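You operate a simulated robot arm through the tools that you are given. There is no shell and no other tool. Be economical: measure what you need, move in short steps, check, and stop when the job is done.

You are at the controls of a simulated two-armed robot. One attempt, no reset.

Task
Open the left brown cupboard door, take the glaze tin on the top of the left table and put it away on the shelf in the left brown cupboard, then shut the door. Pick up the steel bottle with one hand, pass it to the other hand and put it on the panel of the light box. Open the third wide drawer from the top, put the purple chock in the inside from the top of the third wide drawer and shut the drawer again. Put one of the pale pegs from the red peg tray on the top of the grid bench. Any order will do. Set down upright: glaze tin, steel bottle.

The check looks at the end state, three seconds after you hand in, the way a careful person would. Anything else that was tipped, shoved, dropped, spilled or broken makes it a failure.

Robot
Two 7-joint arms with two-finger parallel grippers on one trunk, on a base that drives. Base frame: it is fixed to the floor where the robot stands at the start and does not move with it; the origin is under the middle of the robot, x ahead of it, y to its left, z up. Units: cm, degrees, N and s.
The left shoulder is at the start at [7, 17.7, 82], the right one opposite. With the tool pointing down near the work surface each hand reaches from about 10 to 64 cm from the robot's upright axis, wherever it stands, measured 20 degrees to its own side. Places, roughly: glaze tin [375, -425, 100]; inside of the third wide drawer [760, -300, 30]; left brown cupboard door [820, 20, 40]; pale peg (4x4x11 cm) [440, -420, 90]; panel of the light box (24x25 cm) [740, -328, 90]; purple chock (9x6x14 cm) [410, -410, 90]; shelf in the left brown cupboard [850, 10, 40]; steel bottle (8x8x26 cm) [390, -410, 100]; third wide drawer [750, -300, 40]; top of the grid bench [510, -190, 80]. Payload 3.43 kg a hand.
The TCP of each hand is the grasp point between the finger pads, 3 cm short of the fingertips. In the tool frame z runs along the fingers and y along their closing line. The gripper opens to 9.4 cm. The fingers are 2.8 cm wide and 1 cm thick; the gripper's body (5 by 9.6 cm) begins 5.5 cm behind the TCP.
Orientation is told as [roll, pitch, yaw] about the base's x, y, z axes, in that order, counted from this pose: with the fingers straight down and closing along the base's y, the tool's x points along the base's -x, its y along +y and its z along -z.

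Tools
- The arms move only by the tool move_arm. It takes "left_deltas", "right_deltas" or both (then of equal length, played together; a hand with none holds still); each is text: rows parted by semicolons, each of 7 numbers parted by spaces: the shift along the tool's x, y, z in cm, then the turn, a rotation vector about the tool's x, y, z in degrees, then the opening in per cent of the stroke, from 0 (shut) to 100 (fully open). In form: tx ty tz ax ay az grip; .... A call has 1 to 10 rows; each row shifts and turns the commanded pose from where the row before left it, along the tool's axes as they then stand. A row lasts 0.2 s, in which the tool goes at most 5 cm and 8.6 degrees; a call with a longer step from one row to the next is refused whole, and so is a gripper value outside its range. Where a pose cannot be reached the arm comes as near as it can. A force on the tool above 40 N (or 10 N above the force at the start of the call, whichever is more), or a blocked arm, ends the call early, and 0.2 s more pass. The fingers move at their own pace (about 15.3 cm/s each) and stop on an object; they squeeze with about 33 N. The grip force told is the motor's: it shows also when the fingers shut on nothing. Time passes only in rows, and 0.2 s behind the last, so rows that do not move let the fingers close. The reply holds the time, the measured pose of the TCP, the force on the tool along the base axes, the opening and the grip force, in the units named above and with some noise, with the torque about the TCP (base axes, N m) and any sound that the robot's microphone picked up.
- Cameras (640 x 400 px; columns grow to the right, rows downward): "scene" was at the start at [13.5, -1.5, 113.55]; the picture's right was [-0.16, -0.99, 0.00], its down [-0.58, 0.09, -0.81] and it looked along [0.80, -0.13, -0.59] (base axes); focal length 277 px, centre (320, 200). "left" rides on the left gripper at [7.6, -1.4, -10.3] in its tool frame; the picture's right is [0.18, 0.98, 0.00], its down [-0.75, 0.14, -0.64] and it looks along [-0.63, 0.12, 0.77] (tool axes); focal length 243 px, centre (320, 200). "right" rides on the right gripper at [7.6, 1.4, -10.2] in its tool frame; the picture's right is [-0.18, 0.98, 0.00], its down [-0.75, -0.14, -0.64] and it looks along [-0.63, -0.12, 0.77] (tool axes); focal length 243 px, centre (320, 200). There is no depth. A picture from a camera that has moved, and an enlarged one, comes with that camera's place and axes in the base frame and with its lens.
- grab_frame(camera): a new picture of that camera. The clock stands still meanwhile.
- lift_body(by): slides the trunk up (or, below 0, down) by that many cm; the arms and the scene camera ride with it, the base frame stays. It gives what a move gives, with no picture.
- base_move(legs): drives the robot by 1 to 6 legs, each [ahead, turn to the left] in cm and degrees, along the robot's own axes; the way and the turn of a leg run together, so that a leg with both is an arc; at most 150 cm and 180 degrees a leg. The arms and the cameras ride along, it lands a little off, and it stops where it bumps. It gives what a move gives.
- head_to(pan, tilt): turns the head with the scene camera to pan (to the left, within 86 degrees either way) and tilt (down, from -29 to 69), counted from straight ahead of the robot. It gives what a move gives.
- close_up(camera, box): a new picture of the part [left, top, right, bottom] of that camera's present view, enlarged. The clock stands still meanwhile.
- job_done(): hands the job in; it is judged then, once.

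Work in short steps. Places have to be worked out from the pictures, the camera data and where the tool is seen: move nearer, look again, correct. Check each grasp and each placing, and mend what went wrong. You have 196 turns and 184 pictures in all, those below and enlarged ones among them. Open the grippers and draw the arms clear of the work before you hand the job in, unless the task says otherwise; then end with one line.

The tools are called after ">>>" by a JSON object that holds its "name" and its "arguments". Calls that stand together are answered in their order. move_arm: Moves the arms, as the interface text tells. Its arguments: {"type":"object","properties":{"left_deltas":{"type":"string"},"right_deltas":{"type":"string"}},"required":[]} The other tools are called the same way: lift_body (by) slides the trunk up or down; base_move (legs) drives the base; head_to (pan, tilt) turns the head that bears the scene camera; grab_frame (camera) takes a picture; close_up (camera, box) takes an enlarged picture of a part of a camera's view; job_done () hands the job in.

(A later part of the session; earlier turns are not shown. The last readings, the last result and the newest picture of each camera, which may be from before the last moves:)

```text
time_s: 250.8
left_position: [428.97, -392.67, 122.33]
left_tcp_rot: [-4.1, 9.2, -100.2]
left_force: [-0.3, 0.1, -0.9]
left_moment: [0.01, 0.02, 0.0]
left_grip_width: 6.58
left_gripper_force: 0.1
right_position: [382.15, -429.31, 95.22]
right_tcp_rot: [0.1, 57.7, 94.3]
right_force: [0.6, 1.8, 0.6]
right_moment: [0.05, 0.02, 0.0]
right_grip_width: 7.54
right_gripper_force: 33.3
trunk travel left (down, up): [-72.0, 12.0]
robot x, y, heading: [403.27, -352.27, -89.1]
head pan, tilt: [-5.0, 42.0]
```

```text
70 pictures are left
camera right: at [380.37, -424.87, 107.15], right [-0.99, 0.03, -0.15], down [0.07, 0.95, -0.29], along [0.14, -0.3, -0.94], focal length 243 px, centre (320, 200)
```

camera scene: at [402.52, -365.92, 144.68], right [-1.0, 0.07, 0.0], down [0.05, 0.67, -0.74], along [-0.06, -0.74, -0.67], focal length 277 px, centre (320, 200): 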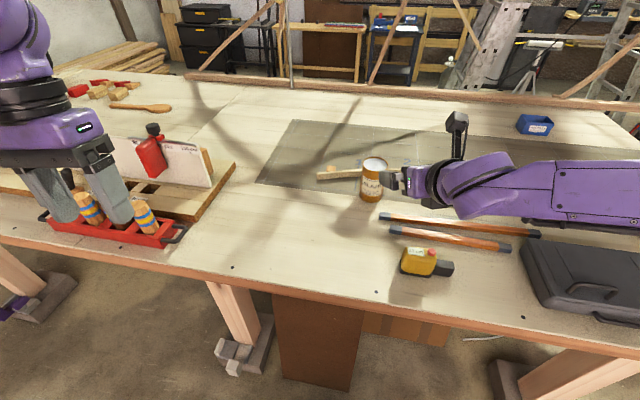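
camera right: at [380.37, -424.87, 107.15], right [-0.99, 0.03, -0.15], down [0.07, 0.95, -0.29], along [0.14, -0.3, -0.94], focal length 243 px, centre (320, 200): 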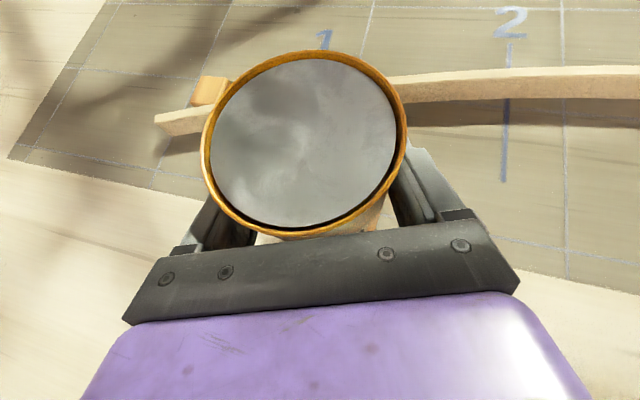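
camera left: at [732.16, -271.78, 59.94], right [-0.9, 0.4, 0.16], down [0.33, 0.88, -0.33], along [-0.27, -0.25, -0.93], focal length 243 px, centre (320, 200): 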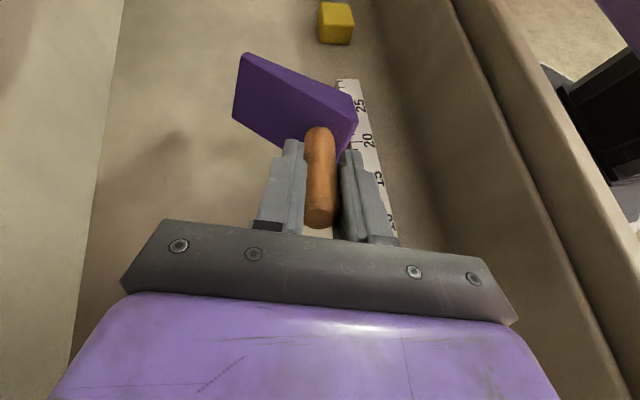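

Tin gripped (7.54 cm), TCP 6.2 above its base. I lift it straight up 16 cm and draw back.

>>> {"name": "move_arm", "arguments": {"right_deltas": "1.7 0 -1 0 0 0 0; 3.3 0 -2.1 0 0 0 0; 3.3 0 -2.1 0 0 0 0; 3.3 0 -2.1 0 0 0 0; 3.3 0 -2.1 0 0 0 0; 0 0 -4 0 0 0 0; 0 0 -4 0 0 0 0; 0 0 -4 0 0 0 0; 0 0 0 0 0 0 0", "left_deltas": "0 0 0 0 -5 0 100; 0 0 0 0 -4.5 0 100; 0 0 0 0 0 -5 100; 0 0 0 0 0 -5 100; 0 0 0 0 0 0 100; 0 0 0 0 0 0 100; 0 0 0 0 0 0 100; 0 0 0 0 0 0 100; 0 0 0 0 0 0 100"}}

>>> {"name": "base_move", "arguments": {"legs": [[-35, 0], [0, 30], [46, 0], [0, -30]]}}

>>> {"name": "head_to", "arguments": {"pan": 10, "tilt": 42}}

>>> {"name": "grab_frame", "arguments": {"camera": "scene"}}

>>> {"name": "grab_frame", "arguments": {"camera": "left"}}

```text
time_s: 252.8
left_position: [429.19, -392.85, 122.26]
left_tcp_rot: [-4.0, 0.4, -89.7]
left_force: [-0.7, -0.1, 0.6]
left_moment: [0.01, 0.01, 0.0]
left_grip_width: 9.42
left_gripper_force: 0.0
right_position: [380.17, -419.28, 118.84]
right_tcp_rot: [-3.5, 57.5, 90.2]
right_force: [-0.1, -0.3, -4.4]
right_moment: [-0.01, 0.0, 0.0]
right_grip_width: 7.54
right_gripper_force: 32.9
trunk travel left (down, up): [-72.0, 12.0]
robot x, y, heading: [403.08, -352.58, -89.4]
head pan, tilt: [-5.0, 42.0]
```

```text
time_s: 260.4
left_position: [452.81, -397.83, 122.23]
left_tcp_rot: [-4.0, 0.4, -89.4]
left_force: [-0.1, -0.4, -0.2]
left_moment: [0.03, 0.0, -0.04]
left_grip_width: 9.4
left_gripper_force: 0.1
right_position: [404.38, -424.55, 119.12]
right_tcp_rot: [-3.5, 57.8, 90.7]
right_force: [-0.3, 0.3, -2.9]
right_moment: [0.01, 0.0, 0.0]
right_grip_width: 7.53
right_gripper_force: 32.7
trunk travel left (down, up): [-72.0, 12.0]
robot x, y, heading: [426.43, -357.76, -89.0]
head pan, tilt: [-5.0, 42.0]
```

```text
time_s: 261.1
left_position: [452.57, -397.88, 122.19]
left_tcp_rot: [-4.0, 0.4, -89.4]
left_force: [0.0, 0.1, 0.2]
left_moment: [-0.01, -0.04, -0.03]
left_grip_width: 9.41
left_gripper_force: 0.0
right_position: [404.18, -424.67, 119.17]
right_tcp_rot: [-4.3, 57.7, 89.8]
right_force: [-0.6, -0.5, -3.8]
right_moment: [0.04, 0.02, 0.01]
right_grip_width: 7.53
right_gripper_force: 33.5
trunk travel left (down, up): [-72.0, 12.0]
robot x, y, heading: [426.69, -358.05, -89.1]
head pan, tilt: [10.0, 42.0]
```

```text
69 pictures are left
camera scene: at [428.2, -370.97, 144.67], right [-0.98, -0.19, 0.0], down [-0.13, 0.66, -0.74], along [0.14, -0.73, -0.67], focal length 277 px, centre (320, 200)
```

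scene: 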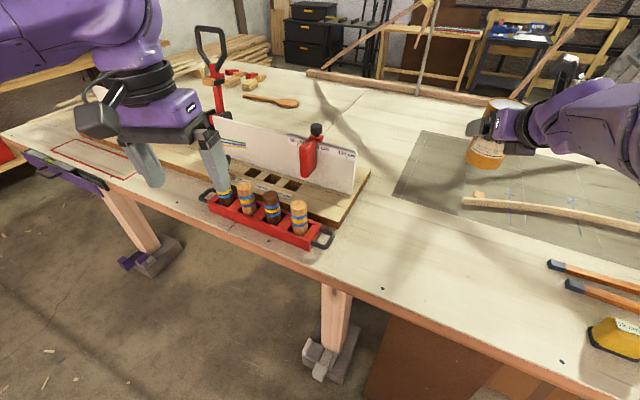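

```text
68 pictures are left
camera left: at [451.88, -390.35, 132.65], right [0.98, 0.2, -0.07], down [0.19, -0.76, 0.63], along [0.07, -0.62, -0.78], focal length 243 px, centre (320, 200)
```

left: 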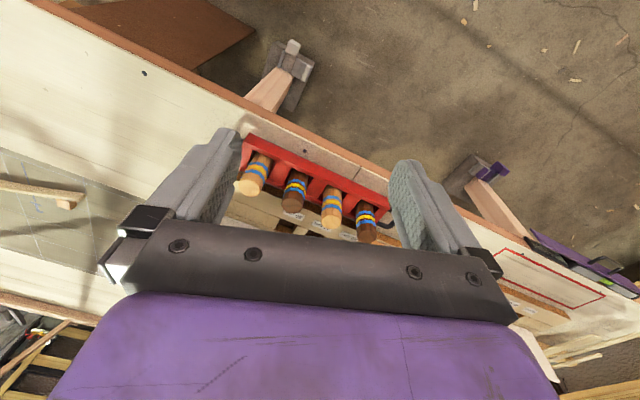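

Rightmost pale peg: top ≈(442.2,-417.2, ~100). I bring the left hand above it, square it to the peg row, and check.

>>> {"name": "move_arm", "arguments": {"left_deltas": "-3.9 -2.1 0 -4 0 0 100; -3.9 -2.1 0 0 0 0 100; -3.9 -2.1 0 0 0 0 100; -3.9 -2.1 0 0 0 0 100; -3.7 -2 0 0 0 0 100; 0 0 0 0 0 7 80; 0 0 4 0 0 7 70; 0 0 4 0 0 0 70; 0 0 0 0 0 0 70"}}

>>> {"name": "grab_frame", "arguments": {"camera": "left"}}

>>> {"name": "close_up", "arguments": {"camera": "scene", "box": [180, 90, 400, 270]}}

```text
time_s: 263.1
left_position: [442.72, -417.06, 114.33]
left_tcp_rot: [-0.1, 0.4, -103.4]
left_force: [-0.4, 0.3, 0.6]
left_moment: [-0.01, -0.01, -0.02]
left_grip_width: 6.56
left_gripper_force: 0.0
right_position: [404.23, -424.3, 119.26]
right_tcp_rot: [-4.3, 57.8, 90.0]
right_force: [0.0, 0.5, -3.8]
right_moment: [0.02, 0.0, 0.02]
right_grip_width: 7.53
right_gripper_force: 33.0
trunk travel left (down, up): [-72.0, 12.0]
robot x, y, heading: [426.92, -357.34, -89.0]
head pan, tilt: [10.0, 42.0]
```

```text
67 pictures are left
camera left: at [442.97, -409.49, 124.62], right [1.0, -0.05, 0.0], down [-0.04, -0.77, 0.64], along [-0.03, -0.64, -0.77], focal length 243 px, centre (320, 200)
```

left: 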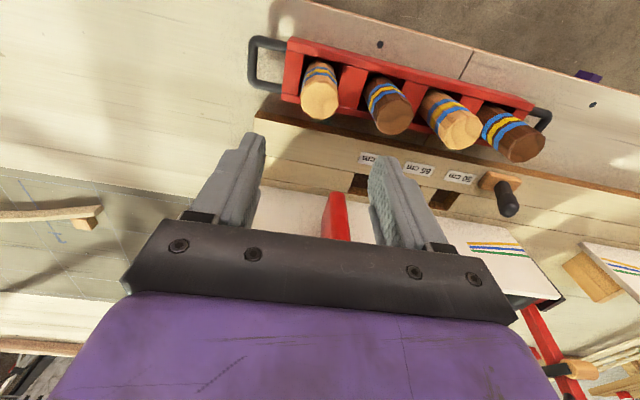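

```text
2.22 times, centred on (290, 180) of scene
camera zoom: at [428.27, -370.87, 144.68], right [-0.98, -0.19, 0.0], down [-0.13, 0.66, -0.74], along [0.14, -0.73, -0.67], focal length 616 px, centre (387, 244)
```

zoom: 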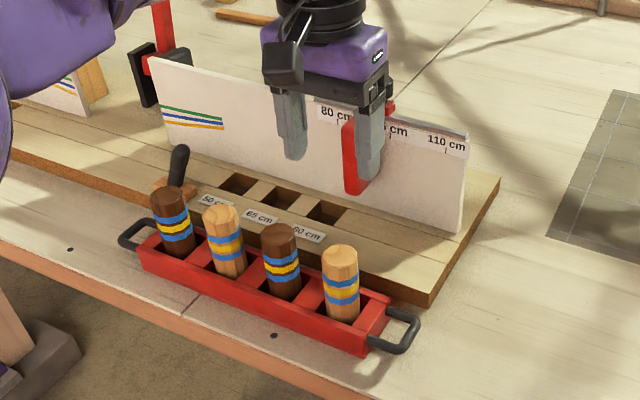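

Aligned over the pale peg. I descend to TCP z≈98 (tips above the tray rim) and close.

>>> {"name": "move_arm", "arguments": {"left_deltas": "0 -0.3 4 0 0 0 70; 0 0 4 0 0 0 70; 0 0 4 0 0 0 70; 0 0 2.5 0 0 0 70; 0 0 1.8 0 0 0 70; 0 0 0 0 0 0 70; 0 0 0 0 0 0 0; 0 0 0 0 0 0 0; 0 0 0 0 0 0 0"}}

>>> {"name": "close_up", "arguments": {"camera": "scene", "box": [180, 90, 400, 270]}}

```text
time_s: 265.1
left_position: [442.35, -417.04, 97.9]
left_tcp_rot: [-0.1, 0.3, -103.4]
left_force: [0.5, 0.0, -0.3]
left_moment: [0.0, 0.01, 0.03]
left_grip_width: 3.86
left_gripper_force: 33.1
right_position: [404.25, -424.56, 119.21]
right_tcp_rot: [-4.3, 57.8, 89.9]
right_force: [0.7, -0.8, -4.7]
right_moment: [0.01, -0.01, 0.0]
right_grip_width: 7.54
right_gripper_force: 32.9
trunk travel left (down, up): [-72.0, 12.0]
robot x, y, heading: [426.7, -357.51, -89.1]
head pan, tilt: [10.0, 42.0]
```

```text
2.22 times, centred on (290, 180) of scene
camera zoom: at [428.24, -370.99, 144.67], right [-0.98, -0.19, 0.0], down [-0.13, 0.66, -0.74], along [0.14, -0.73, -0.67], focal length 616 px, centre (387, 244)
```

zoom: 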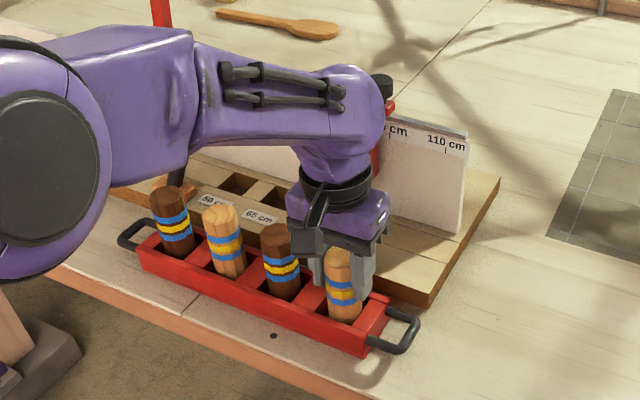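

Peg gripped (3.86 cm). Lift straight up, then back the base away from the table.

>>> {"name": "move_arm", "arguments": {"left_deltas": "0 0 -2.5 0 0 0 0; 0 0 -3.5 0 0 0 0; 0 0 -4 0 0 0 0; 0 0 -4 0 0 0 0; 0 0 -4 0 0 0 0; 3 0 0 0 0 0 0; 4 0 0 0 0 0 0; 0 0 0 0 0 0 0"}}

>>> {"name": "close_up", "arguments": {"camera": "scene", "box": [130, 60, 400, 270]}}

>>> {"name": "base_move", "arguments": {"legs": [[-60, 0]]}}

```text
time_s: 266.9
left_position: [443.93, -410.53, 115.76]
left_tcp_rot: [-0.1, 0.5, -103.4]
left_force: [-0.6, 0.5, -1.2]
left_moment: [0.03, 0.02, 0.0]
left_grip_width: 3.87
left_gripper_force: 33.2
right_position: [404.13, -424.77, 119.04]
right_tcp_rot: [-4.3, 57.6, 89.7]
right_force: [0.6, 0.2, -4.3]
right_moment: [-0.03, 0.0, 0.0]
right_grip_width: 7.5
right_gripper_force: 33.3
trunk travel left (down, up): [-72.0, 12.0]
robot x, y, heading: [426.84, -357.5, -89.0]
head pan, tilt: [10.0, 42.0]
```

```text
1.90 times, centred on (265, 165) of scene
camera zoom: at [428.2, -371.17, 144.65], right [-0.98, -0.19, 0.0], down [-0.13, 0.66, -0.74], along [0.14, -0.73, -0.67], focal length 528 px, centre (425, 267)
```

zoom: 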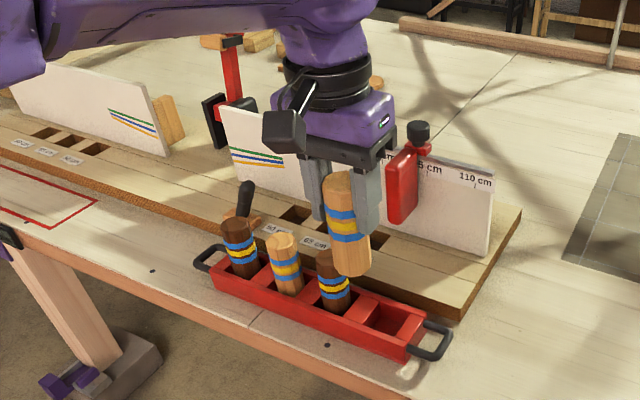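

```text
time_s: 270.3
left_position: [442.86, -350.25, 115.83]
left_tcp_rot: [-0.1, 0.4, -103.5]
left_force: [-0.4, 0.0, -1.1]
left_moment: [0.0, 0.01, 0.01]
left_grip_width: 3.88
left_gripper_force: 33.2
right_position: [402.96, -364.4, 119.04]
right_tcp_rot: [-4.3, 57.8, 89.8]
right_force: [-0.2, -0.7, -3.2]
right_moment: [0.01, -0.02, 0.01]
right_grip_width: 7.53
right_gripper_force: 32.8
trunk travel left (down, up): [-72.0, 12.0]
robot x, y, heading: [425.68, -297.31, -89.0]
head pan, tilt: [10.0, 42.0]
```

Now to the grid bench: I turn left to face it and look.

>>> {"name": "base_move", "arguments": {"legs": [[0, 120], [20, 0], [0, 25]]}}

>>> {"name": "head_to", "arguments": {"pan": 10, "tilt": 30}}

>>> {"name": "grab_frame", "arguments": {"camera": "scene"}}

```text
time_s: 278.2
left_position: [460.78, -234.85, 115.81]
left_tcp_rot: [-0.2, 0.5, 40.2]
left_force: [-0.4, 0.1, -1.1]
left_moment: [-0.02, -0.02, 0.02]
left_grip_width: 3.92
left_gripper_force: 33.6
right_position: [501.23, -246.91, 119.17]
right_tcp_rot: [-4.5, 57.8, -126.7]
right_force: [0.4, 0.0, -3.1]
right_moment: [-0.02, 0.02, 0.01]
right_grip_width: 7.53
right_gripper_force: 33.6
trunk travel left (down, up): [-72.0, 12.0]
robot x, y, heading: [443.16, -287.36, 54.8]
head pan, tilt: [10.0, 42.0]
```

```text
time_s: 278.9
left_position: [460.67, -234.69, 115.82]
left_tcp_rot: [-0.1, 0.5, 40.2]
left_force: [0.1, -0.1, -1.0]
left_moment: [0.0, 0.02, -0.05]
left_grip_width: 3.92
left_gripper_force: 33.1
right_position: [501.19, -246.96, 119.22]
right_tcp_rot: [-4.4, 57.8, -126.8]
right_force: [0.5, 0.1, -3.4]
right_moment: [-0.03, 0.01, -0.02]
right_grip_width: 7.49
right_gripper_force: 33.0
trunk travel left (down, up): [-72.0, 12.0]
robot x, y, heading: [443.39, -287.32, 54.4]
head pan, tilt: [10.0, 30.0]
```

```text
63 pictures are left
camera scene: at [449.81, -275.21, 146.49], right [0.9, -0.43, 0.0], down [-0.22, -0.45, -0.87], along [0.37, 0.78, -0.5], focal length 277 px, centre (320, 200)
```

scene: 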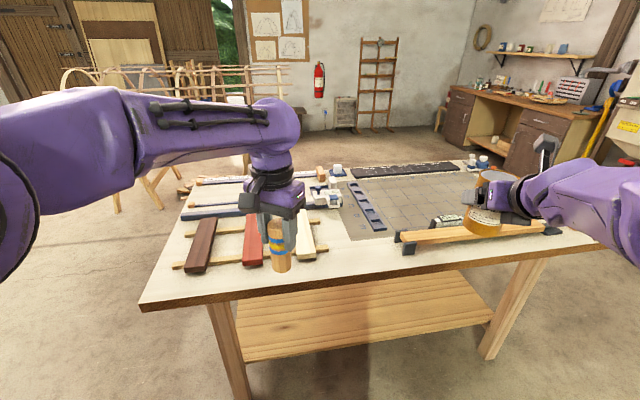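

I zoom on the bench's front-middle to pick a free spot.

>>> {"name": "close_up", "arguments": {"camera": "scene", "box": [260, 170, 480, 310]}}

```text
2.86 times, centred on (370, 240) of scene
camera zoom: at [449.81, -275.21, 146.49], right [0.9, -0.43, 0.0], down [-0.22, -0.45, -0.87], along [0.37, 0.78, -0.5], focal length 791 px, centre (177, 86)
```

zoom: 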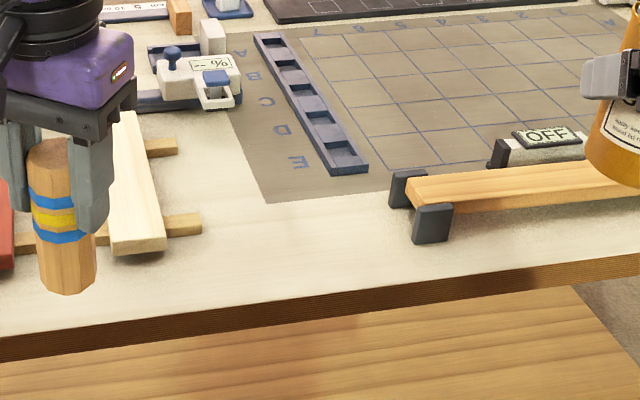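

Free bare spot at ≈(495,-212.5). I turn 9.5° right and drive 33 cm so the peg hangs over it.

>>> {"name": "base_move", "arguments": {"legs": [[0, -9.5], [33, 0]]}}

>>> {"name": "head_to", "arguments": {"pan": 10, "tilt": 48}}

>>> {"name": "grab_frame", "arguments": {"camera": "scene"}}

>>> {"name": "grab_frame", "arguments": {"camera": "left"}}

```text
time_s: 281.8
left_position: [492.46, -215.16, 115.77]
left_tcp_rot: [-0.1, 0.3, 30.6]
left_force: [0.0, 0.4, -0.8]
left_moment: [0.04, 0.01, 0.0]
left_grip_width: 3.91
left_gripper_force: 32.9
right_position: [530.2, -233.93, 119.19]
right_tcp_rot: [-4.6, 57.9, -136.3]
right_force: [-0.8, 1.0, -4.5]
right_moment: [0.0, -0.01, 0.0]
right_grip_width: 7.5
right_gripper_force: 32.3
trunk travel left (down, up): [-72.0, 12.0]
robot x, y, heading: [466.45, -263.99, 44.8]
head pan, tilt: [10.0, 30.0]
```

```text
time_s: 282.6
left_position: [492.59, -214.98, 115.75]
left_tcp_rot: [-0.2, 0.4, 30.6]
left_force: [0.3, 0.1, -0.1]
left_moment: [-0.02, 0.0, 0.0]
left_grip_width: 3.91
left_gripper_force: 33.0
right_position: [530.47, -233.98, 119.24]
right_tcp_rot: [-4.7, 57.8, -136.5]
right_force: [0.0, 0.0, -3.9]
right_moment: [0.0, -0.02, 0.01]
right_grip_width: 7.49
right_gripper_force: 32.9
trunk travel left (down, up): [-72.0, 12.0]
robot x, y, heading: [466.48, -263.9, 45.0]
head pan, tilt: [10.0, 48.0]
```

```text
61 pictures are left
camera scene: at [474.48, -254.17, 143.82], right [0.82, -0.57, 0.0], down [-0.43, -0.61, -0.67], along [0.38, 0.55, -0.74], focal length 277 px, centre (320, 200)
```

scene: 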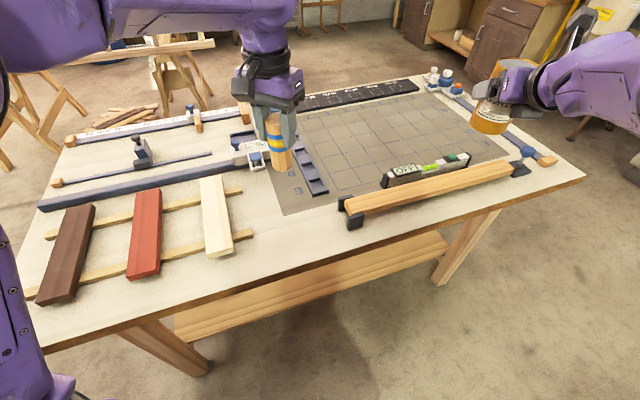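

```text
60 pictures are left
camera left: at [486.71, -220.18, 126.19], right [-0.66, 0.75, 0.0], down [0.58, 0.51, 0.64], along [0.48, 0.42, -0.77], focal length 243 px, centre (320, 200)
```

left: 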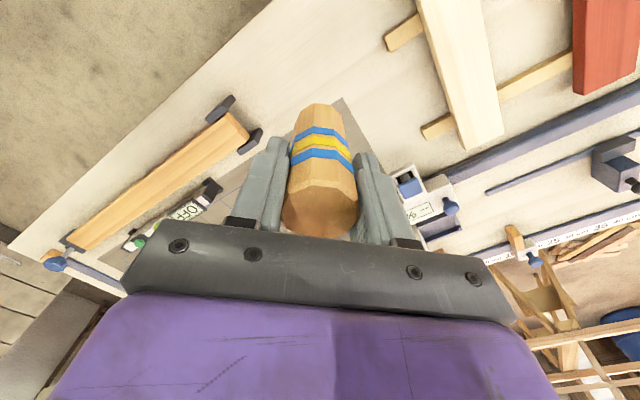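

Directly below the peg is bare wood (px 293,240), clear of plank, mat and clamp. I lower it.

>>> {"name": "move_arm", "arguments": {"left_deltas": "0 0 4 0 0 0 0; 0 0 4 0 0 0 0; 0 0 4 0 0 0 0; 0 0 4 0 0 0 0; 0 0 4 0 0 0 0; 0 0 0 0 0 0 0"}}

>>> {"name": "close_up", "arguments": {"camera": "scene", "box": [200, 110, 400, 290]}}

```text
time_s: 284.0
left_position: [492.27, -215.23, 96.0]
left_tcp_rot: [-0.1, 0.4, 30.5]
left_force: [0.2, 0.1, -0.6]
left_moment: [0.01, -0.02, 0.0]
left_grip_width: 3.93
left_gripper_force: 33.3
right_position: [530.4, -233.79, 119.28]
right_tcp_rot: [-4.5, 57.9, -136.2]
right_force: [-0.2, -0.2, -2.9]
right_moment: [0.01, -0.01, -0.04]
right_grip_width: 7.5
right_gripper_force: 33.5
trunk travel left (down, up): [-72.0, 12.0]
robot x, y, heading: [466.49, -264.44, 45.2]
head pan, tilt: [10.0, 48.0]
```

```text
2.22 times, centred on (300, 200) of scene
camera zoom: at [474.39, -254.26, 143.83], right [0.82, -0.57, 0.0], down [-0.43, -0.61, -0.67], along [0.38, 0.55, -0.74], focal length 616 px, centre (364, 200)
```

zoom: 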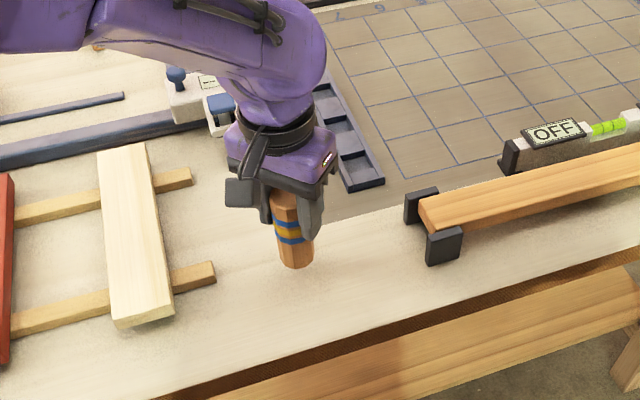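

Good spot. Continue down slowly to contact.

>>> {"name": "move_arm", "arguments": {"left_deltas": "0 0 3 0 0 0 0; 0 0 1.5 0 0 0 0; 0 0 0.8 0 0 0 0; 0 0 0.8 0 0 0 0; 0 0 0.8 0 0 0 0; 0 0 0.8 0 0 0 0; 0 0 0.8 0 0 0 0; 0 0 0.8 0 0 0 0"}}

```text
time_s: 285.2
left_position: [492.26, -215.36, 89.47]
left_tcp_rot: [0.1, 0.1, 30.6]
left_force: [-4.7, -7.7, 24.6]
left_moment: [-0.39, 0.28, -0.03]
left_grip_width: 3.89
left_gripper_force: 33.2
right_position: [530.16, -234.15, 119.37]
right_tcp_rot: [-4.8, 57.9, -136.6]
right_force: [0.4, 0.2, -3.9]
right_moment: [-0.01, 0.04, 0.01]
right_grip_width: 7.51
right_gripper_force: 33.1
trunk travel left (down, up): [-72.0, 12.0]
robot x, y, heading: [466.09, -264.2, 45.0]
head pan, tilt: [10.0, 48.0]
stopped in row 6 (left hand): the force on the tool passed its limit at 51 N (the readings are from after the stop); the commanded pose is now the measured one
```

Contact at TCP z≈89.5. I open the fingers, wait, and rise straight up.

>>> {"name": "move_arm", "arguments": {"left_deltas": "0 0 -0.2 0 0 0 0; 0 0 0 0 0 0 60; 0 0 0 0 0 0 70; 0 0 0 0 0 0 70; 0 0 -2 0 0 0 70; 0 0 -4 0 0 0 70; 0 0 -4 0 0 0 70; 0 0 -4 0 0 0 70; 0 0 -4 0 0 0 70; 0 0 0 0 0 0 70"}}

>>> {"name": "grab_frame", "arguments": {"camera": "scene"}}

```text
time_s: 287.4
left_position: [492.52, -215.02, 107.43]
left_tcp_rot: [0.0, 0.2, 30.6]
left_force: [0.0, 0.1, -0.2]
left_moment: [-0.02, 0.03, -0.01]
left_grip_width: 6.58
left_gripper_force: 0.1
right_position: [530.43, -233.89, 119.01]
right_tcp_rot: [-4.6, 57.8, -136.3]
right_force: [-0.8, 0.3, -3.6]
right_moment: [0.01, 0.01, -0.02]
right_grip_width: 7.48
right_gripper_force: 33.5
trunk travel left (down, up): [-72.0, 12.0]
robot x, y, heading: [466.28, -264.26, 44.9]
head pan, tilt: [10.0, 48.0]
```

```text
58 pictures are left
camera scene: at [474.49, -254.16, 143.81], right [0.82, -0.57, 0.0], down [-0.43, -0.61, -0.67], along [0.38, 0.55, -0.74], focal length 277 px, centre (320, 200)
```

scene: 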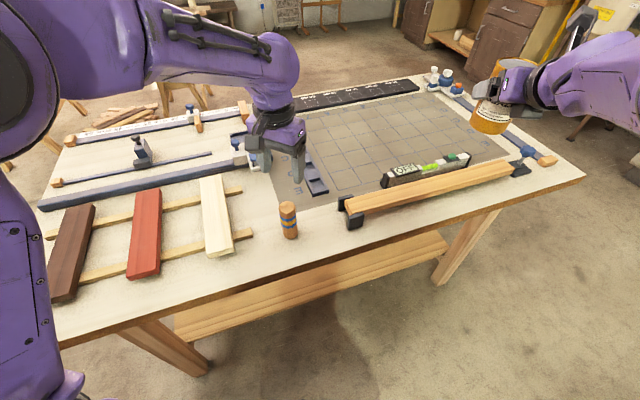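

The peg stands on the bench. Now the cupboard: back off, go round the bench's south side, then north-east.

>>> {"name": "base_move", "arguments": {"legs": [[-40, 0], [0, -45], [145, 0], [55, 0], [0, 72], [130, 0]]}}

>>> {"name": "head_to", "arguments": {"pan": -25, "tilt": 25}}

>>> {"name": "grab_frame", "arguments": {"camera": "scene"}}

```text
time_s: 310.6
left_position: [674.92, -110.75, 107.47]
left_tcp_rot: [-0.1, 0.3, 58.2]
left_force: [1.1, -0.5, -0.6]
left_moment: [-0.01, 0.02, -0.01]
left_grip_width: 6.58
left_gripper_force: 0.0
right_position: [717.02, -109.83, 119.21]
right_tcp_rot: [-4.6, 57.7, -108.8]
right_force: [0.3, -0.3, -3.5]
right_moment: [-0.05, 0.01, 0.01]
right_grip_width: 7.45
right_gripper_force: 33.4
trunk travel left (down, up): [-72.0, 12.0]
robot x, y, heading: [674.45, -165.81, 72.5]
head pan, tilt: [10.0, 48.0]
```

```text
time_s: 311.7
left_position: [674.91, -110.68, 107.39]
left_tcp_rot: [0.0, 0.2, 58.2]
left_force: [0.0, 0.2, -0.7]
left_moment: [0.01, 0.02, 0.02]
left_grip_width: 6.59
left_gripper_force: 0.2
right_position: [717.12, -109.85, 119.2]
right_tcp_rot: [-4.7, 57.8, -108.8]
right_force: [0.3, -1.1, -3.8]
right_moment: [-0.01, -0.01, 0.01]
right_grip_width: 7.44
right_gripper_force: 32.5
trunk travel left (down, up): [-72.0, 12.0]
robot x, y, heading: [674.31, -166.31, 72.5]
head pan, tilt: [-25.0, 25.0]
```

```text
57 pictures are left
camera scene: at [682.09, -154.71, 147.29], right [0.74, -0.67, 0.0], down [-0.29, -0.31, -0.91], along [0.61, 0.67, -0.42], focal length 277 px, centre (320, 200)
```

scene: 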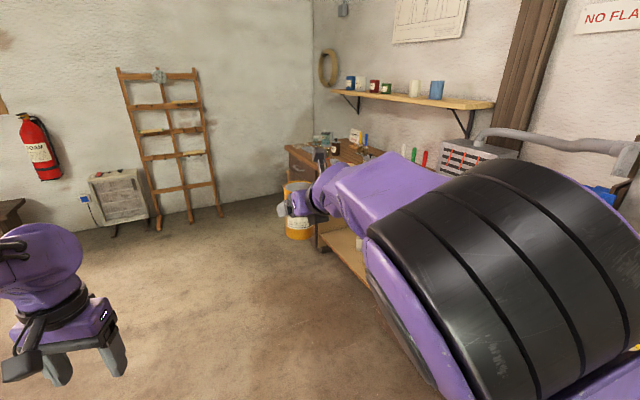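

Desk front lies at the same −15° orientation, door ≈50 cm wide around l≈240. I drive to (728,53) and face it.

>>> {"name": "base_move", "arguments": {"legs": [[0, 3.7], [145, 0], [78, 0], [0, -91]]}}

>>> {"name": "head_to", "arguments": {"pan": 0, "tilt": 35}}

>>> {"name": "grab_frame", "arguments": {"camera": "scene"}}

```text
time_s: 327.0
left_position: [781.0, 53.71, 107.35]
left_tcp_rot: [-0.1, 0.2, -28.8]
left_force: [-0.2, 0.9, -0.5]
left_moment: [0.0, -0.01, -0.02]
left_grip_width: 6.57
left_gripper_force: 0.1
right_position: [784.3, 11.47, 119.29]
right_tcp_rot: [-4.5, 57.8, 164.3]
right_force: [0.5, 0.4, -3.7]
right_moment: [-0.02, 0.04, -0.02]
right_grip_width: 7.48
right_gripper_force: 33.4
trunk travel left (down, up): [-72.0, 12.0]
robot x, y, heading: [725.85, 51.63, -14.3]
head pan, tilt: [-25.0, 25.0]
```

```text
time_s: 327.9
left_position: [781.13, 53.65, 107.32]
left_tcp_rot: [-0.1, 0.1, -28.6]
left_force: [-0.8, -0.2, 0.0]
left_moment: [-0.03, -0.02, 0.01]
left_grip_width: 6.6
left_gripper_force: 0.0
right_position: [784.26, 11.35, 119.19]
right_tcp_rot: [-4.7, 57.8, 164.2]
right_force: [-0.1, -0.3, -3.7]
right_moment: [0.01, 0.03, 0.02]
right_grip_width: 7.49
right_gripper_force: 33.0
trunk travel left (down, up): [-72.0, 12.0]
robot x, y, heading: [725.76, 51.0, -14.2]
head pan, tilt: [0.0, 35.0]
```

```text
56 pictures are left
camera scene: at [738.94, 47.44, 145.72], right [-0.25, -0.97, 0.0], down [-0.56, 0.14, -0.82], along [0.79, -0.2, -0.57], focal length 277 px, centre (320, 200)
```

scene: 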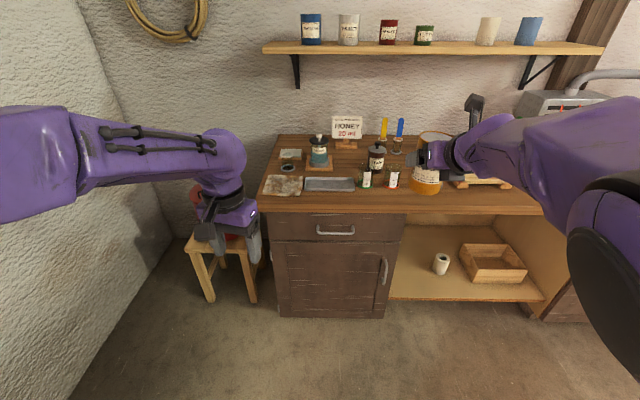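

Door spans l≈207–260 (hinge left), handle at ≈(814,-2,46). I retract the tin hand, turn the left hand to point forward, then lower the trunk.

>>> {"name": "move_arm", "arguments": {"left_deltas": "0 0 0 0 0 -7 100; 0 0 0 0 0 -7 100; 0 0 0 0 -8.5 0 100; 0 0 0 0 -8.5 0 100; 0 0 0 0 -8.5 0 100; 0 0 0 0 -8.5 0 100; 0 0 0 0 -8.5 0 100; 0 0 0 0 -8.5 0 100; 0 0 0 0 -8.5 0 100; 0 0 0 0 -8.5 0 100", "right_deltas": "-2.1 0 -3.4 0 0 0 0; -2.1 0 -3.4 0 0 0 0; -2.1 0 -3.4 0 0 0 0; -2.1 0 -3.4 0 0 0 0; -2.1 0 -3.4 0 0 0 0; 0 1.5 0 0 0 0 0; 0 1.5 0 0 0 0 0; 0 0 0 0 0 0 0; 0 0 0 0 0 0 0; 0 0 0 0 0 0 0"}}

>>> {"name": "lift_body", "arguments": {"by": -40}}

>>> {"name": "lift_body", "arguments": {"by": -16}}

>>> {"name": "grab_frame", "arguments": {"camera": "scene"}}

```text
time_s: 330.1
left_position: [781.12, 53.69, 107.43]
left_tcp_rot: [-0.4, -68.0, -14.4]
left_force: [0.0, 0.6, 0.5]
left_moment: [-0.02, 0.0, -0.05]
left_grip_width: 9.42
left_gripper_force: 0.1
right_position: [771.58, 5.45, 114.83]
right_tcp_rot: [-4.5, 57.8, 164.4]
right_force: [-0.2, 0.5, -3.4]
right_moment: [-0.02, 0.03, 0.02]
right_grip_width: 7.47
right_gripper_force: 32.9
right hand out of reach, approached as far as the arm can: row 2, 3, 4, 5
trunk travel left (down, up): [-72.0, 12.0]
robot x, y, heading: [725.79, 50.96, -14.5]
head pan, tilt: [0.0, 35.0]
```

```text
time_s: 333.9
left_position: [781.11, 53.73, 67.37]
left_tcp_rot: [0.0, -67.8, -14.7]
left_force: [0.1, -0.1, 0.3]
left_moment: [-0.02, 0.06, -0.02]
left_grip_width: 9.4
left_gripper_force: 0.1
right_position: [771.54, 5.62, 74.81]
right_tcp_rot: [-4.5, 57.8, 164.3]
right_force: [-0.5, -0.6, -2.6]
right_moment: [0.01, 0.01, -0.01]
right_grip_width: 7.48
right_gripper_force: 32.9
trunk travel left (down, up): [-32.0, 52.0]
robot x, y, heading: [725.66, 50.78, -14.3]
head pan, tilt: [0.0, 35.0]
```

```text
time_s: 335.7
left_position: [781.15, 53.8, 51.44]
left_tcp_rot: [0.0, -67.8, -14.7]
left_force: [-0.1, 0.2, 0.5]
left_moment: [0.01, -0.01, 0.03]
left_grip_width: 9.4
left_gripper_force: 0.1
right_position: [771.51, 5.58, 58.7]
right_tcp_rot: [-4.5, 57.8, 164.2]
right_force: [-0.3, -0.3, -3.4]
right_moment: [0.04, 0.04, 0.0]
right_grip_width: 7.48
right_gripper_force: 32.9
trunk travel left (down, up): [-16.0, 68.0]
robot x, y, heading: [725.59, 51.05, -14.0]
head pan, tilt: [0.0, 35.0]
```

```text
55 pictures are left
camera scene: at [738.9, 47.47, 89.73], right [-0.25, -0.97, 0.0], down [-0.56, 0.14, -0.82], along [0.79, -0.2, -0.57], focal length 277 px, centre (320, 200)
```

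scene: 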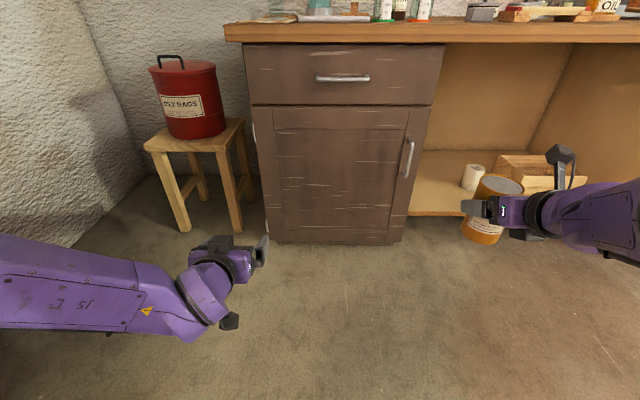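

Handle bar at ≈(812,-1,48.5), n≈784.7. I level the left hand, shift it right 22 cm, and move the base forward-right.

>>> {"name": "move_arm", "arguments": {"left_deltas": "0 0 0 0 -8.5 0 60; 0 0 0 0 -8.5 0 60; 1 -3.7 0 0 0 0 60; 1 -3.7 0 0 0 0 60; 0.7 -3.7 0 0 0 0 60; 0 -3.7 0 0 0 0 60; 0 -3.7 0 0 0 0 60; 0 -3.5 0 0 0 0 60; 0 0 0 0 0 0 60"}}

>>> {"name": "base_move", "arguments": {"legs": [[0, -32], [37, 0], [0, 31]]}}

>>> {"name": "grab_frame", "arguments": {"camera": "scene"}}

>>> {"name": "grab_frame", "arguments": {"camera": "left"}}

```text
time_s: 337.7
left_position: [775.25, 32.64, 48.68]
left_tcp_rot: [0.0, -84.8, -14.7]
left_force: [0.3, 0.4, 0.4]
left_moment: [0.0, 0.01, -0.02]
left_grip_width: 5.6
left_gripper_force: 0.1
right_position: [771.41, 5.54, 58.79]
right_tcp_rot: [-4.7, 57.8, 164.3]
right_force: [1.0, -0.1, -4.2]
right_moment: [0.01, 0.04, 0.03]
right_grip_width: 7.49
right_gripper_force: 32.7
trunk travel left (down, up): [-16.0, 68.0]
robot x, y, heading: [725.45, 51.2, -14.4]
head pan, tilt: [0.0, 35.0]
```

```text
time_s: 343.1
left_position: [800.17, 4.53, 48.61]
left_tcp_rot: [-0.1, -84.8, -16.0]
left_force: [0.5, 0.6, 0.4]
left_moment: [0.03, -0.05, -0.02]
left_grip_width: 5.67
left_gripper_force: 0.0
right_position: [795.7, -22.41, 58.88]
right_tcp_rot: [-4.6, 57.9, 162.8]
right_force: [0.2, -0.5, -3.8]
right_moment: [0.0, 0.05, -0.02]
right_grip_width: 7.47
right_gripper_force: 32.5
trunk travel left (down, up): [-16.0, 68.0]
robot x, y, heading: [750.75, 24.25, -15.9]
head pan, tilt: [0.0, 35.0]
```

```text
54 pictures are left
camera scene: at [764.18, 20.42, 89.72], right [-0.27, -0.96, 0.0], down [-0.55, 0.16, -0.82], along [0.79, -0.22, -0.57], focal length 277 px, centre (320, 200)
```

scene: 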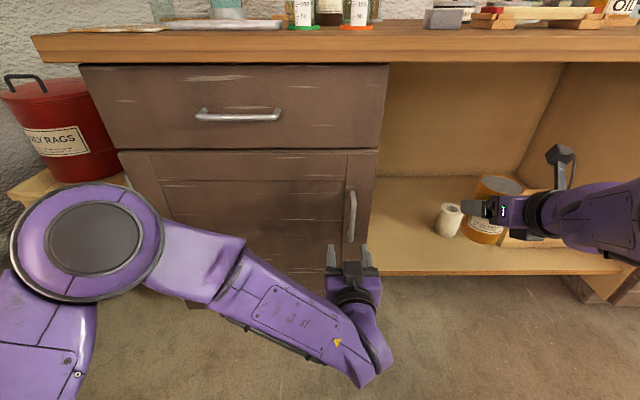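

```text
53 pictures are left
camera left: at [789.28, 6.14, 42.05], right [0.26, 0.95, -0.18], down [-0.51, 0.3, 0.81], along [0.82, -0.12, 0.56], focal length 243 px, centre (320, 200)
```

left: 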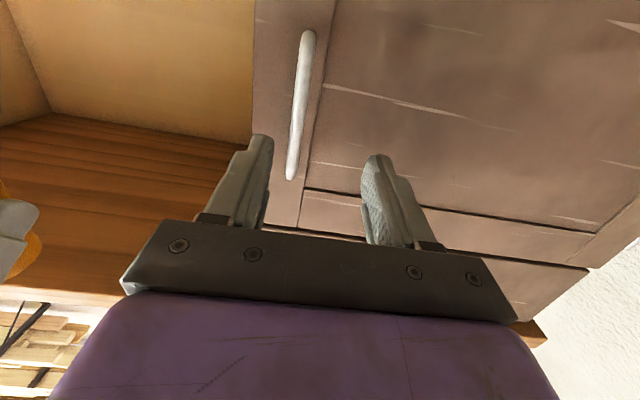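

Handle confirmed at (812,-1.2,48). I shift 2.4 cm right, advance 12 cm and close on the bar.

>>> {"name": "move_arm", "arguments": {"left_deltas": "0 -2.3 0 0 0 0 60; 0 0 4 0 0 0 60; 0 0 4 0 0 0 60; 0 0 2.5 0 0 0 60; 0 0 1.5 0 0 0 60; 0 0 0 0 0 0 60; 0 0 0 0 0 0 0; 0 0 0 0 0 0 0; 0 0 0 0 0 0 0"}}

>>> {"name": "grab_frame", "arguments": {"camera": "left"}}

```text
time_s: 344.3
left_position: [810.92, -0.06, 48.83]
left_tcp_rot: [-16.7, -84.5, 1.4]
left_force: [-27.3, 12.9, 11.4]
left_moment: [-0.38, -0.64, -0.73]
left_grip_width: 5.39
left_gripper_force: 0.0
right_position: [795.37, -22.27, 58.85]
right_tcp_rot: [-4.5, 57.9, 162.7]
right_force: [-0.3, -0.5, -3.2]
right_moment: [0.01, 0.02, -0.03]
right_grip_width: 7.5
right_gripper_force: 33.0
trunk travel left (down, up): [-16.0, 68.0]
robot x, y, heading: [750.81, 24.26, -16.0]
head pan, tilt: [0.0, 35.0]
stopped in row 5 (left hand): the force on the tool passed its limit at 64 N (the readings are from after the stop); the commanded pose is now the measured one
```

```text
52 pictures are left
camera left: at [799.98, 1.09, 42.1], right [0.24, 0.95, -0.21], down [-0.51, 0.31, 0.8], along [0.83, -0.09, 0.55], focal length 243 px, centre (320, 200)
```

left: 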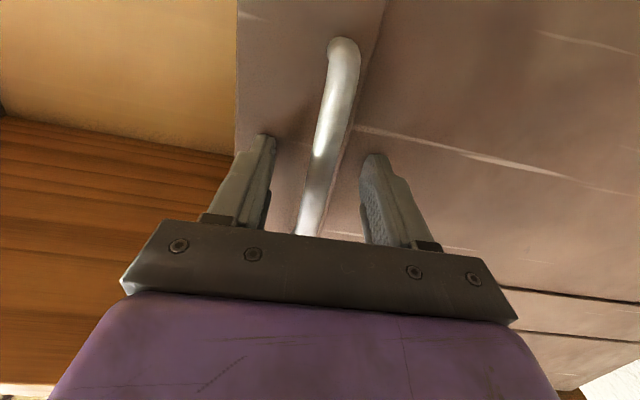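

The fingertips touch the door and the bar is between them. Ease back 0.5 cm and close.

>>> {"name": "move_arm", "arguments": {"left_deltas": "0 0 -0.5 0 0 0 60; 0 0 0 0 0 0 0; 0 0 0 0 0 0 0; 0 0 0 0 0 0 0; 0 0 0 0 0 0 0"}}

```text
time_s: 344.9
left_position: [810.76, -0.46, 48.16]
left_tcp_rot: [-18.5, -83.7, 2.9]
left_force: [-10.8, -30.6, 3.9]
left_moment: [0.51, -0.9, 0.2]
left_grip_width: 1.67
left_gripper_force: 33.0
right_position: [795.25, -22.61, 58.65]
right_tcp_rot: [-4.8, 57.7, 162.2]
right_force: [-0.1, 0.5, -4.2]
right_moment: [-0.02, 0.06, -0.01]
right_grip_width: 7.49
right_gripper_force: 32.9
trunk travel left (down, up): [-16.0, 68.0]
robot x, y, heading: [750.97, 24.35, -16.4]
head pan, tilt: [0.0, 35.0]
stopped in row 3 (left hand): the force on the tool passed its limit at 53 N (the readings are from after the stop); the commanded pose is now the measured one
```

Bar gripped. I pull along the door's arc with the arm: 2.9 cm and 3.3° per row.

>>> {"name": "move_arm", "arguments": {"left_deltas": "0.2 0 -1.5 1.7 0 0 0; 0.26 0 -2.9 3.3 0 0 0; 0.26 0 -2.9 3.3 0 0 0; 0.26 0 -2.9 3.3 0 0 0; 0 0 0 0 0 0 0"}}

>>> {"name": "grab_frame", "arguments": {"camera": "scene"}}

```text
time_s: 345.2
left_position: [810.73, -0.4, 48.14]
left_tcp_rot: [-20.1, -83.7, 4.2]
left_force: [-4.5, -15.3, 1.6]
left_moment: [0.88, -0.63, 0.0]
left_grip_width: 1.7
left_gripper_force: 44.6
right_position: [795.53, -22.62, 58.53]
right_tcp_rot: [-4.7, 57.6, 162.4]
right_force: [0.3, 0.3, -2.9]
right_moment: [0.04, 0.02, -0.01]
right_grip_width: 7.47
right_gripper_force: 33.0
trunk travel left (down, up): [-16.0, 68.0]
robot x, y, heading: [751.29, 24.0, -16.5]
head pan, tilt: [0.0, 35.0]
stopped in row 1 (left hand): the force on the tool passed its limit at 54 N (the readings are from after the stop); the commanded pose is now the measured one
```

```text
51 pictures are left
camera scene: at [764.09, 20.14, 89.71], right [-0.29, -0.96, 0.0], down [-0.55, 0.17, -0.82], along [0.78, -0.23, -0.57], focal length 277 px, centre (320, 200)
```

scene: 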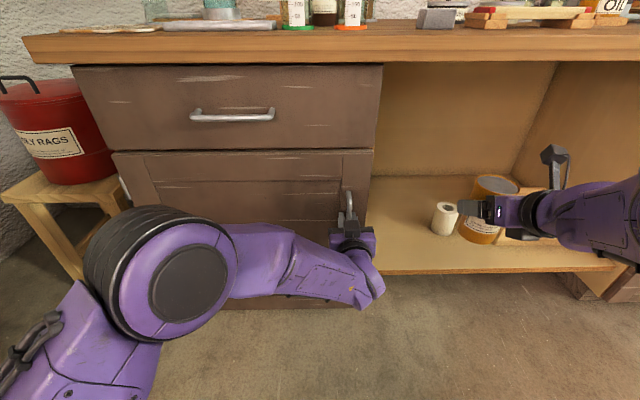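

The pull stopped early from the residual side load. I try smaller pure pulls.

>>> {"name": "move_arm", "arguments": {"left_deltas": "0 0 0 0 0 0 0; 0.05 0 -0.5 0 0 0 0; 0.05 0 -0.5 0 0 0 0; 0.05 0 -0.5 0.6 0 0 0; 0.1 0 -0.7 0.8 0 0 0; 0.1 0 -1 1.2 0 0 0; 0.15 0 -1.5 1.7 0 0 0; 0.2 0 -2 2.3 0 0 0; 0 0 0 0 0 0 0"}}

```text
time_s: 345.8
left_position: [810.59, -0.37, 48.05]
left_tcp_rot: [-21.5, -83.6, 5.6]
left_force: [-4.7, -15.7, 5.1]
left_moment: [0.95, -0.27, -0.03]
left_grip_width: 1.7
left_gripper_force: 44.9
right_position: [795.28, -22.65, 58.62]
right_tcp_rot: [-4.7, 57.5, 162.3]
right_force: [0.9, -0.6, -3.3]
right_moment: [-0.01, 0.0, -0.02]
right_grip_width: 7.45
right_gripper_force: 32.5
trunk travel left (down, up): [-16.0, 68.0]
robot x, y, heading: [751.13, 24.47, -16.8]
head pan, tilt: [0.0, 35.0]
stopped in row 2 (left hand): the force on the tool passed its limit at 46 N (the readings are from after the stop); the commanded pose is now the measured one
```

I relieve the side load: open, shift the hand 0.6 cm right, and re-close.

>>> {"name": "move_arm", "arguments": {"left_deltas": "0 0 0 0 0 0 30; 0 0 0 0 0 0 30; 0 -0.5 0 -2.5 0 0 30; 0 0 0 0 0 0 30"}}

>>> {"name": "close_up", "arguments": {"camera": "left", "box": [160, 20, 480, 260]}}

```text
time_s: 346.6
left_position: [810.79, 0.03, 48.26]
left_tcp_rot: [-27.4, -81.8, 14.8]
left_force: [-21.0, 1.0, 2.4]
left_moment: [-0.14, -0.25, -0.57]
left_grip_width: 2.97
left_gripper_force: 0.9
right_position: [795.09, -22.59, 58.63]
right_tcp_rot: [-4.6, 57.6, 162.3]
right_force: [-0.1, -0.1, -3.5]
right_moment: [0.01, 0.04, 0.0]
right_grip_width: 7.49
right_gripper_force: 33.2
trunk travel left (down, up): [-16.0, 68.0]
robot x, y, heading: [751.04, 24.58, -16.9]
head pan, tilt: [0.0, 35.0]
stopped in row 4 (left hand): the force on the tool passed its limit at 46 N (the readings are from after the stop); the commanded pose is now the measured one
```

```text
1.67 times, centred on (320, 140) of left
camera zoom: at [799.55, 0.47, 42.2], right [0.19, 0.95, -0.25], down [-0.49, 0.31, 0.82], along [0.85, -0.03, 0.52], focal length 404 px, centre (320, 300)
```

zoom: 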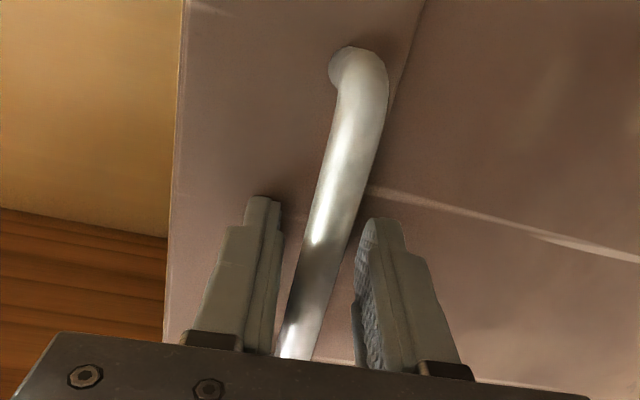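

The fingertips press on the door face. I back off 0.8 cm, re-close gently and check the load.

>>> {"name": "move_arm", "arguments": {"left_deltas": "0 0 -0.8 0 0 0 40; 0 0 0 0 0 0 40; 0 0 0 0 0 0 0; 0 0 0 0 0 0 0; 0 0 0 0 0 0 0"}}

```text
time_s: 347.4
left_position: [810.21, -0.23, 47.97]
left_tcp_rot: [-28.4, -80.8, 15.6]
left_force: [-17.8, -52.9, 13.3]
left_moment: [0.84, 0.42, 0.42]
left_grip_width: 1.78
left_gripper_force: 33.2
right_position: [794.79, -23.1, 58.58]
right_tcp_rot: [-5.0, 57.6, 161.7]
right_force: [0.9, 1.4, -3.5]
right_moment: [0.01, 0.07, 0.0]
right_grip_width: 7.49
right_gripper_force: 33.1
trunk travel left (down, up): [-16.0, 68.0]
robot x, y, heading: [751.23, 24.36, -17.4]
head pan, tilt: [0.0, 35.0]
stopped in row 3 (left hand): the force on the tool passed its limit at 50 N (the readings are from after the stop); the commanded pose is now the measured one
```

The bar pushes the hand to the right (−y); I follow it with a 0.8 cm shift while closed.

>>> {"name": "move_arm", "arguments": {"left_deltas": "0 -0.4 0 0 0 0 0; 0 -0.4 0 0 0 0 0; 0 0 0 0 0 0 0"}}

```text
time_s: 347.7
left_position: [810.36, -0.23, 47.83]
left_tcp_rot: [-29.5, -80.5, 16.5]
left_force: [-6.5, -24.3, 1.1]
left_moment: [0.72, -1.35, 0.02]
left_grip_width: 1.81
left_gripper_force: 45.0
right_position: [795.1, -22.81, 58.52]
right_tcp_rot: [-4.7, 57.7, 162.0]
right_force: [-0.8, -0.2, -4.2]
right_moment: [0.01, 0.03, -0.01]
right_grip_width: 7.48
right_gripper_force: 32.9
trunk travel left (down, up): [-16.0, 68.0]
robot x, y, heading: [750.86, 24.56, -18.0]
head pan, tilt: [0.0, 35.0]
stopped in row 1 (left hand): the force on the tool passed its limit at 72 N (the readings are from after the stop); the commanded pose is now the measured one
```

I open again, back off 3 cm and look at where the bar sits relative to the fingers.

>>> {"name": "move_arm", "arguments": {"left_deltas": "0 0 0 0 0 0 60; 0 0 0 0 0 0 60; 0 0 -1.5 0 0 0 60; 0 0 -2 0 0 0 60; 0 0 0 0 0 0 60"}}

>>> {"name": "grab_frame", "arguments": {"camera": "left"}}

>>> {"name": "close_up", "arguments": {"camera": "scene", "box": [260, 140, 460, 320]}}

```text
time_s: 349.1
left_position: [807.68, 2.61, 43.83]
left_tcp_rot: [-21.6, -74.8, 11.3]
left_force: [-4.7, -5.4, -1.3]
left_moment: [0.11, 0.02, -0.28]
left_grip_width: 6.02
left_gripper_force: 2.9
right_position: [794.89, -22.84, 58.46]
right_tcp_rot: [-4.6, 57.4, 162.0]
right_force: [-0.1, -0.1, -3.3]
right_moment: [0.03, 0.0, 0.03]
right_grip_width: 7.47
right_gripper_force: 32.8
trunk travel left (down, up): [-16.0, 68.0]
robot x, y, heading: [751.05, 24.15, -17.6]
head pan, tilt: [0.0, 35.0]
stopped in row 5 (left hand): the arm was blocked; the commanded pose is now the measured one
```

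```text
49 pictures are left
camera left: at [795.64, 2.59, 39.15], right [0.11, 0.96, -0.27], down [-0.39, 0.3, 0.87], along [0.91, 0.01, 0.41], focal length 243 px, centre (320, 200)
```

left: 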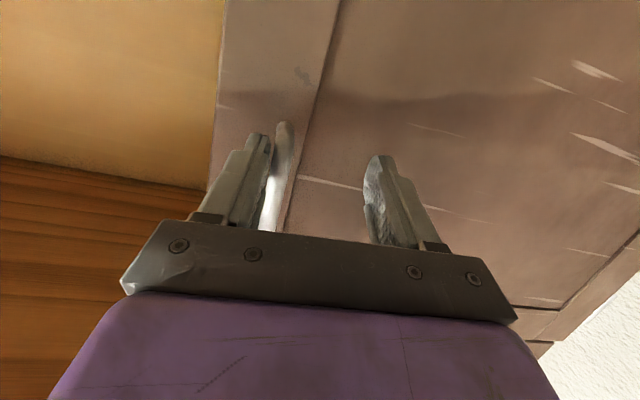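

```text
2.22 times, centred on (360, 230) of scene
camera zoom: at [764.01, 19.93, 89.72], right [-0.3, -0.95, 0.0], down [-0.55, 0.17, -0.82], along [0.78, -0.25, -0.57], focal length 616 px, centre (231, 133)
```

zoom: 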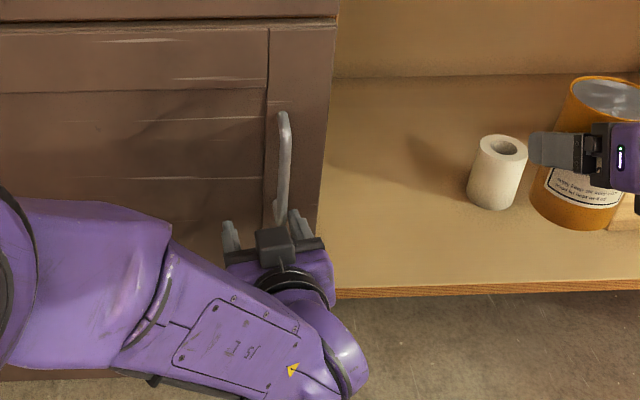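

The arm itself was blocked in this cramped pose. I back out and re-park ~16 cm further right so the handle is on the left arm's own side.

>>> {"name": "base_move", "arguments": {"legs": [[-25, 0], [0, -35], [27, 0], [0, 37.5]]}}

>>> {"name": "move_arm", "arguments": {"left_deltas": "0 0 0 0 -6 5.5 60; 0 0 0 0 -5 0 60; 0 3.5 0 0 0 0 60; -2.5 3.5 0 0 0 0 60; -2.5 3.5 0 0 0 0 60; 0 0 0 0 0 0 60"}}

>>> {"name": "grab_frame", "arguments": {"camera": "scene"}}

>>> {"name": "grab_frame", "arguments": {"camera": "left"}}

```text
time_s: 355.8
left_position: [801.01, -8.91, 43.9]
left_tcp_rot: [-21.8, -75.0, 13.9]
left_force: [-0.6, -0.2, -0.5]
left_moment: [0.01, -0.01, 0.01]
left_grip_width: 5.63
left_gripper_force: 0.0
right_position: [789.2, -34.99, 58.49]
right_tcp_rot: [-4.6, 57.4, 164.2]
right_force: [0.2, 0.7, -4.5]
right_moment: [0.03, 0.07, 0.0]
right_grip_width: 7.47
right_gripper_force: 32.5
trunk travel left (down, up): [-16.0, 68.0]
robot x, y, heading: [743.51, 10.77, -15.4]
head pan, tilt: [0.0, 35.0]
```

```text
time_s: 356.9
left_position: [800.82, -3.68, 45.62]
left_tcp_rot: [-2.6, -86.1, -8.2]
left_force: [-23.7, -36.3, -8.9]
left_moment: [0.27, -0.75, 2.06]
left_grip_width: 3.58
left_gripper_force: 0.0
right_position: [788.88, -35.32, 58.37]
right_tcp_rot: [-4.8, 57.4, 163.5]
right_force: [0.8, -0.4, -3.9]
right_moment: [-0.02, 0.07, -0.02]
right_grip_width: 7.47
right_gripper_force: 32.5
trunk travel left (down, up): [-16.0, 68.0]
robot x, y, heading: [743.58, 10.18, -16.1]
head pan, tilt: [0.0, 35.0]
stopped in row 5 (left hand): the force on the tool passed its limit at 99 N (the readings are from after the stop); the commanded pose is now the measured one
```

```text
47 pictures are left
camera scene: at [756.52, 6.35, 89.72], right [-0.28, -0.96, 0.0], down [-0.55, 0.16, -0.82], along [0.79, -0.23, -0.57], focal length 277 px, centre (320, 200)
```

scene: 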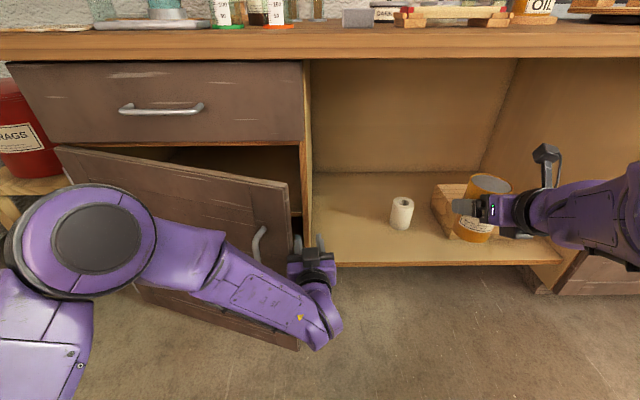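

```text
46 pictures are left
camera left: at [789.95, -3.1, 38.91], right [0.17, 0.97, -0.19], down [-0.55, 0.25, 0.8], along [0.82, -0.03, 0.58], focal length 243 px, centre (320, 200)
```

left: 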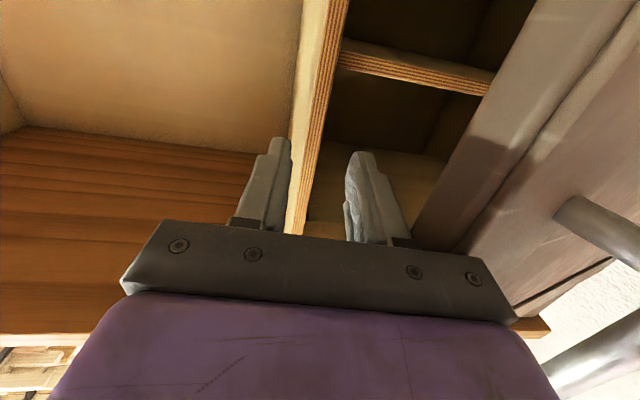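

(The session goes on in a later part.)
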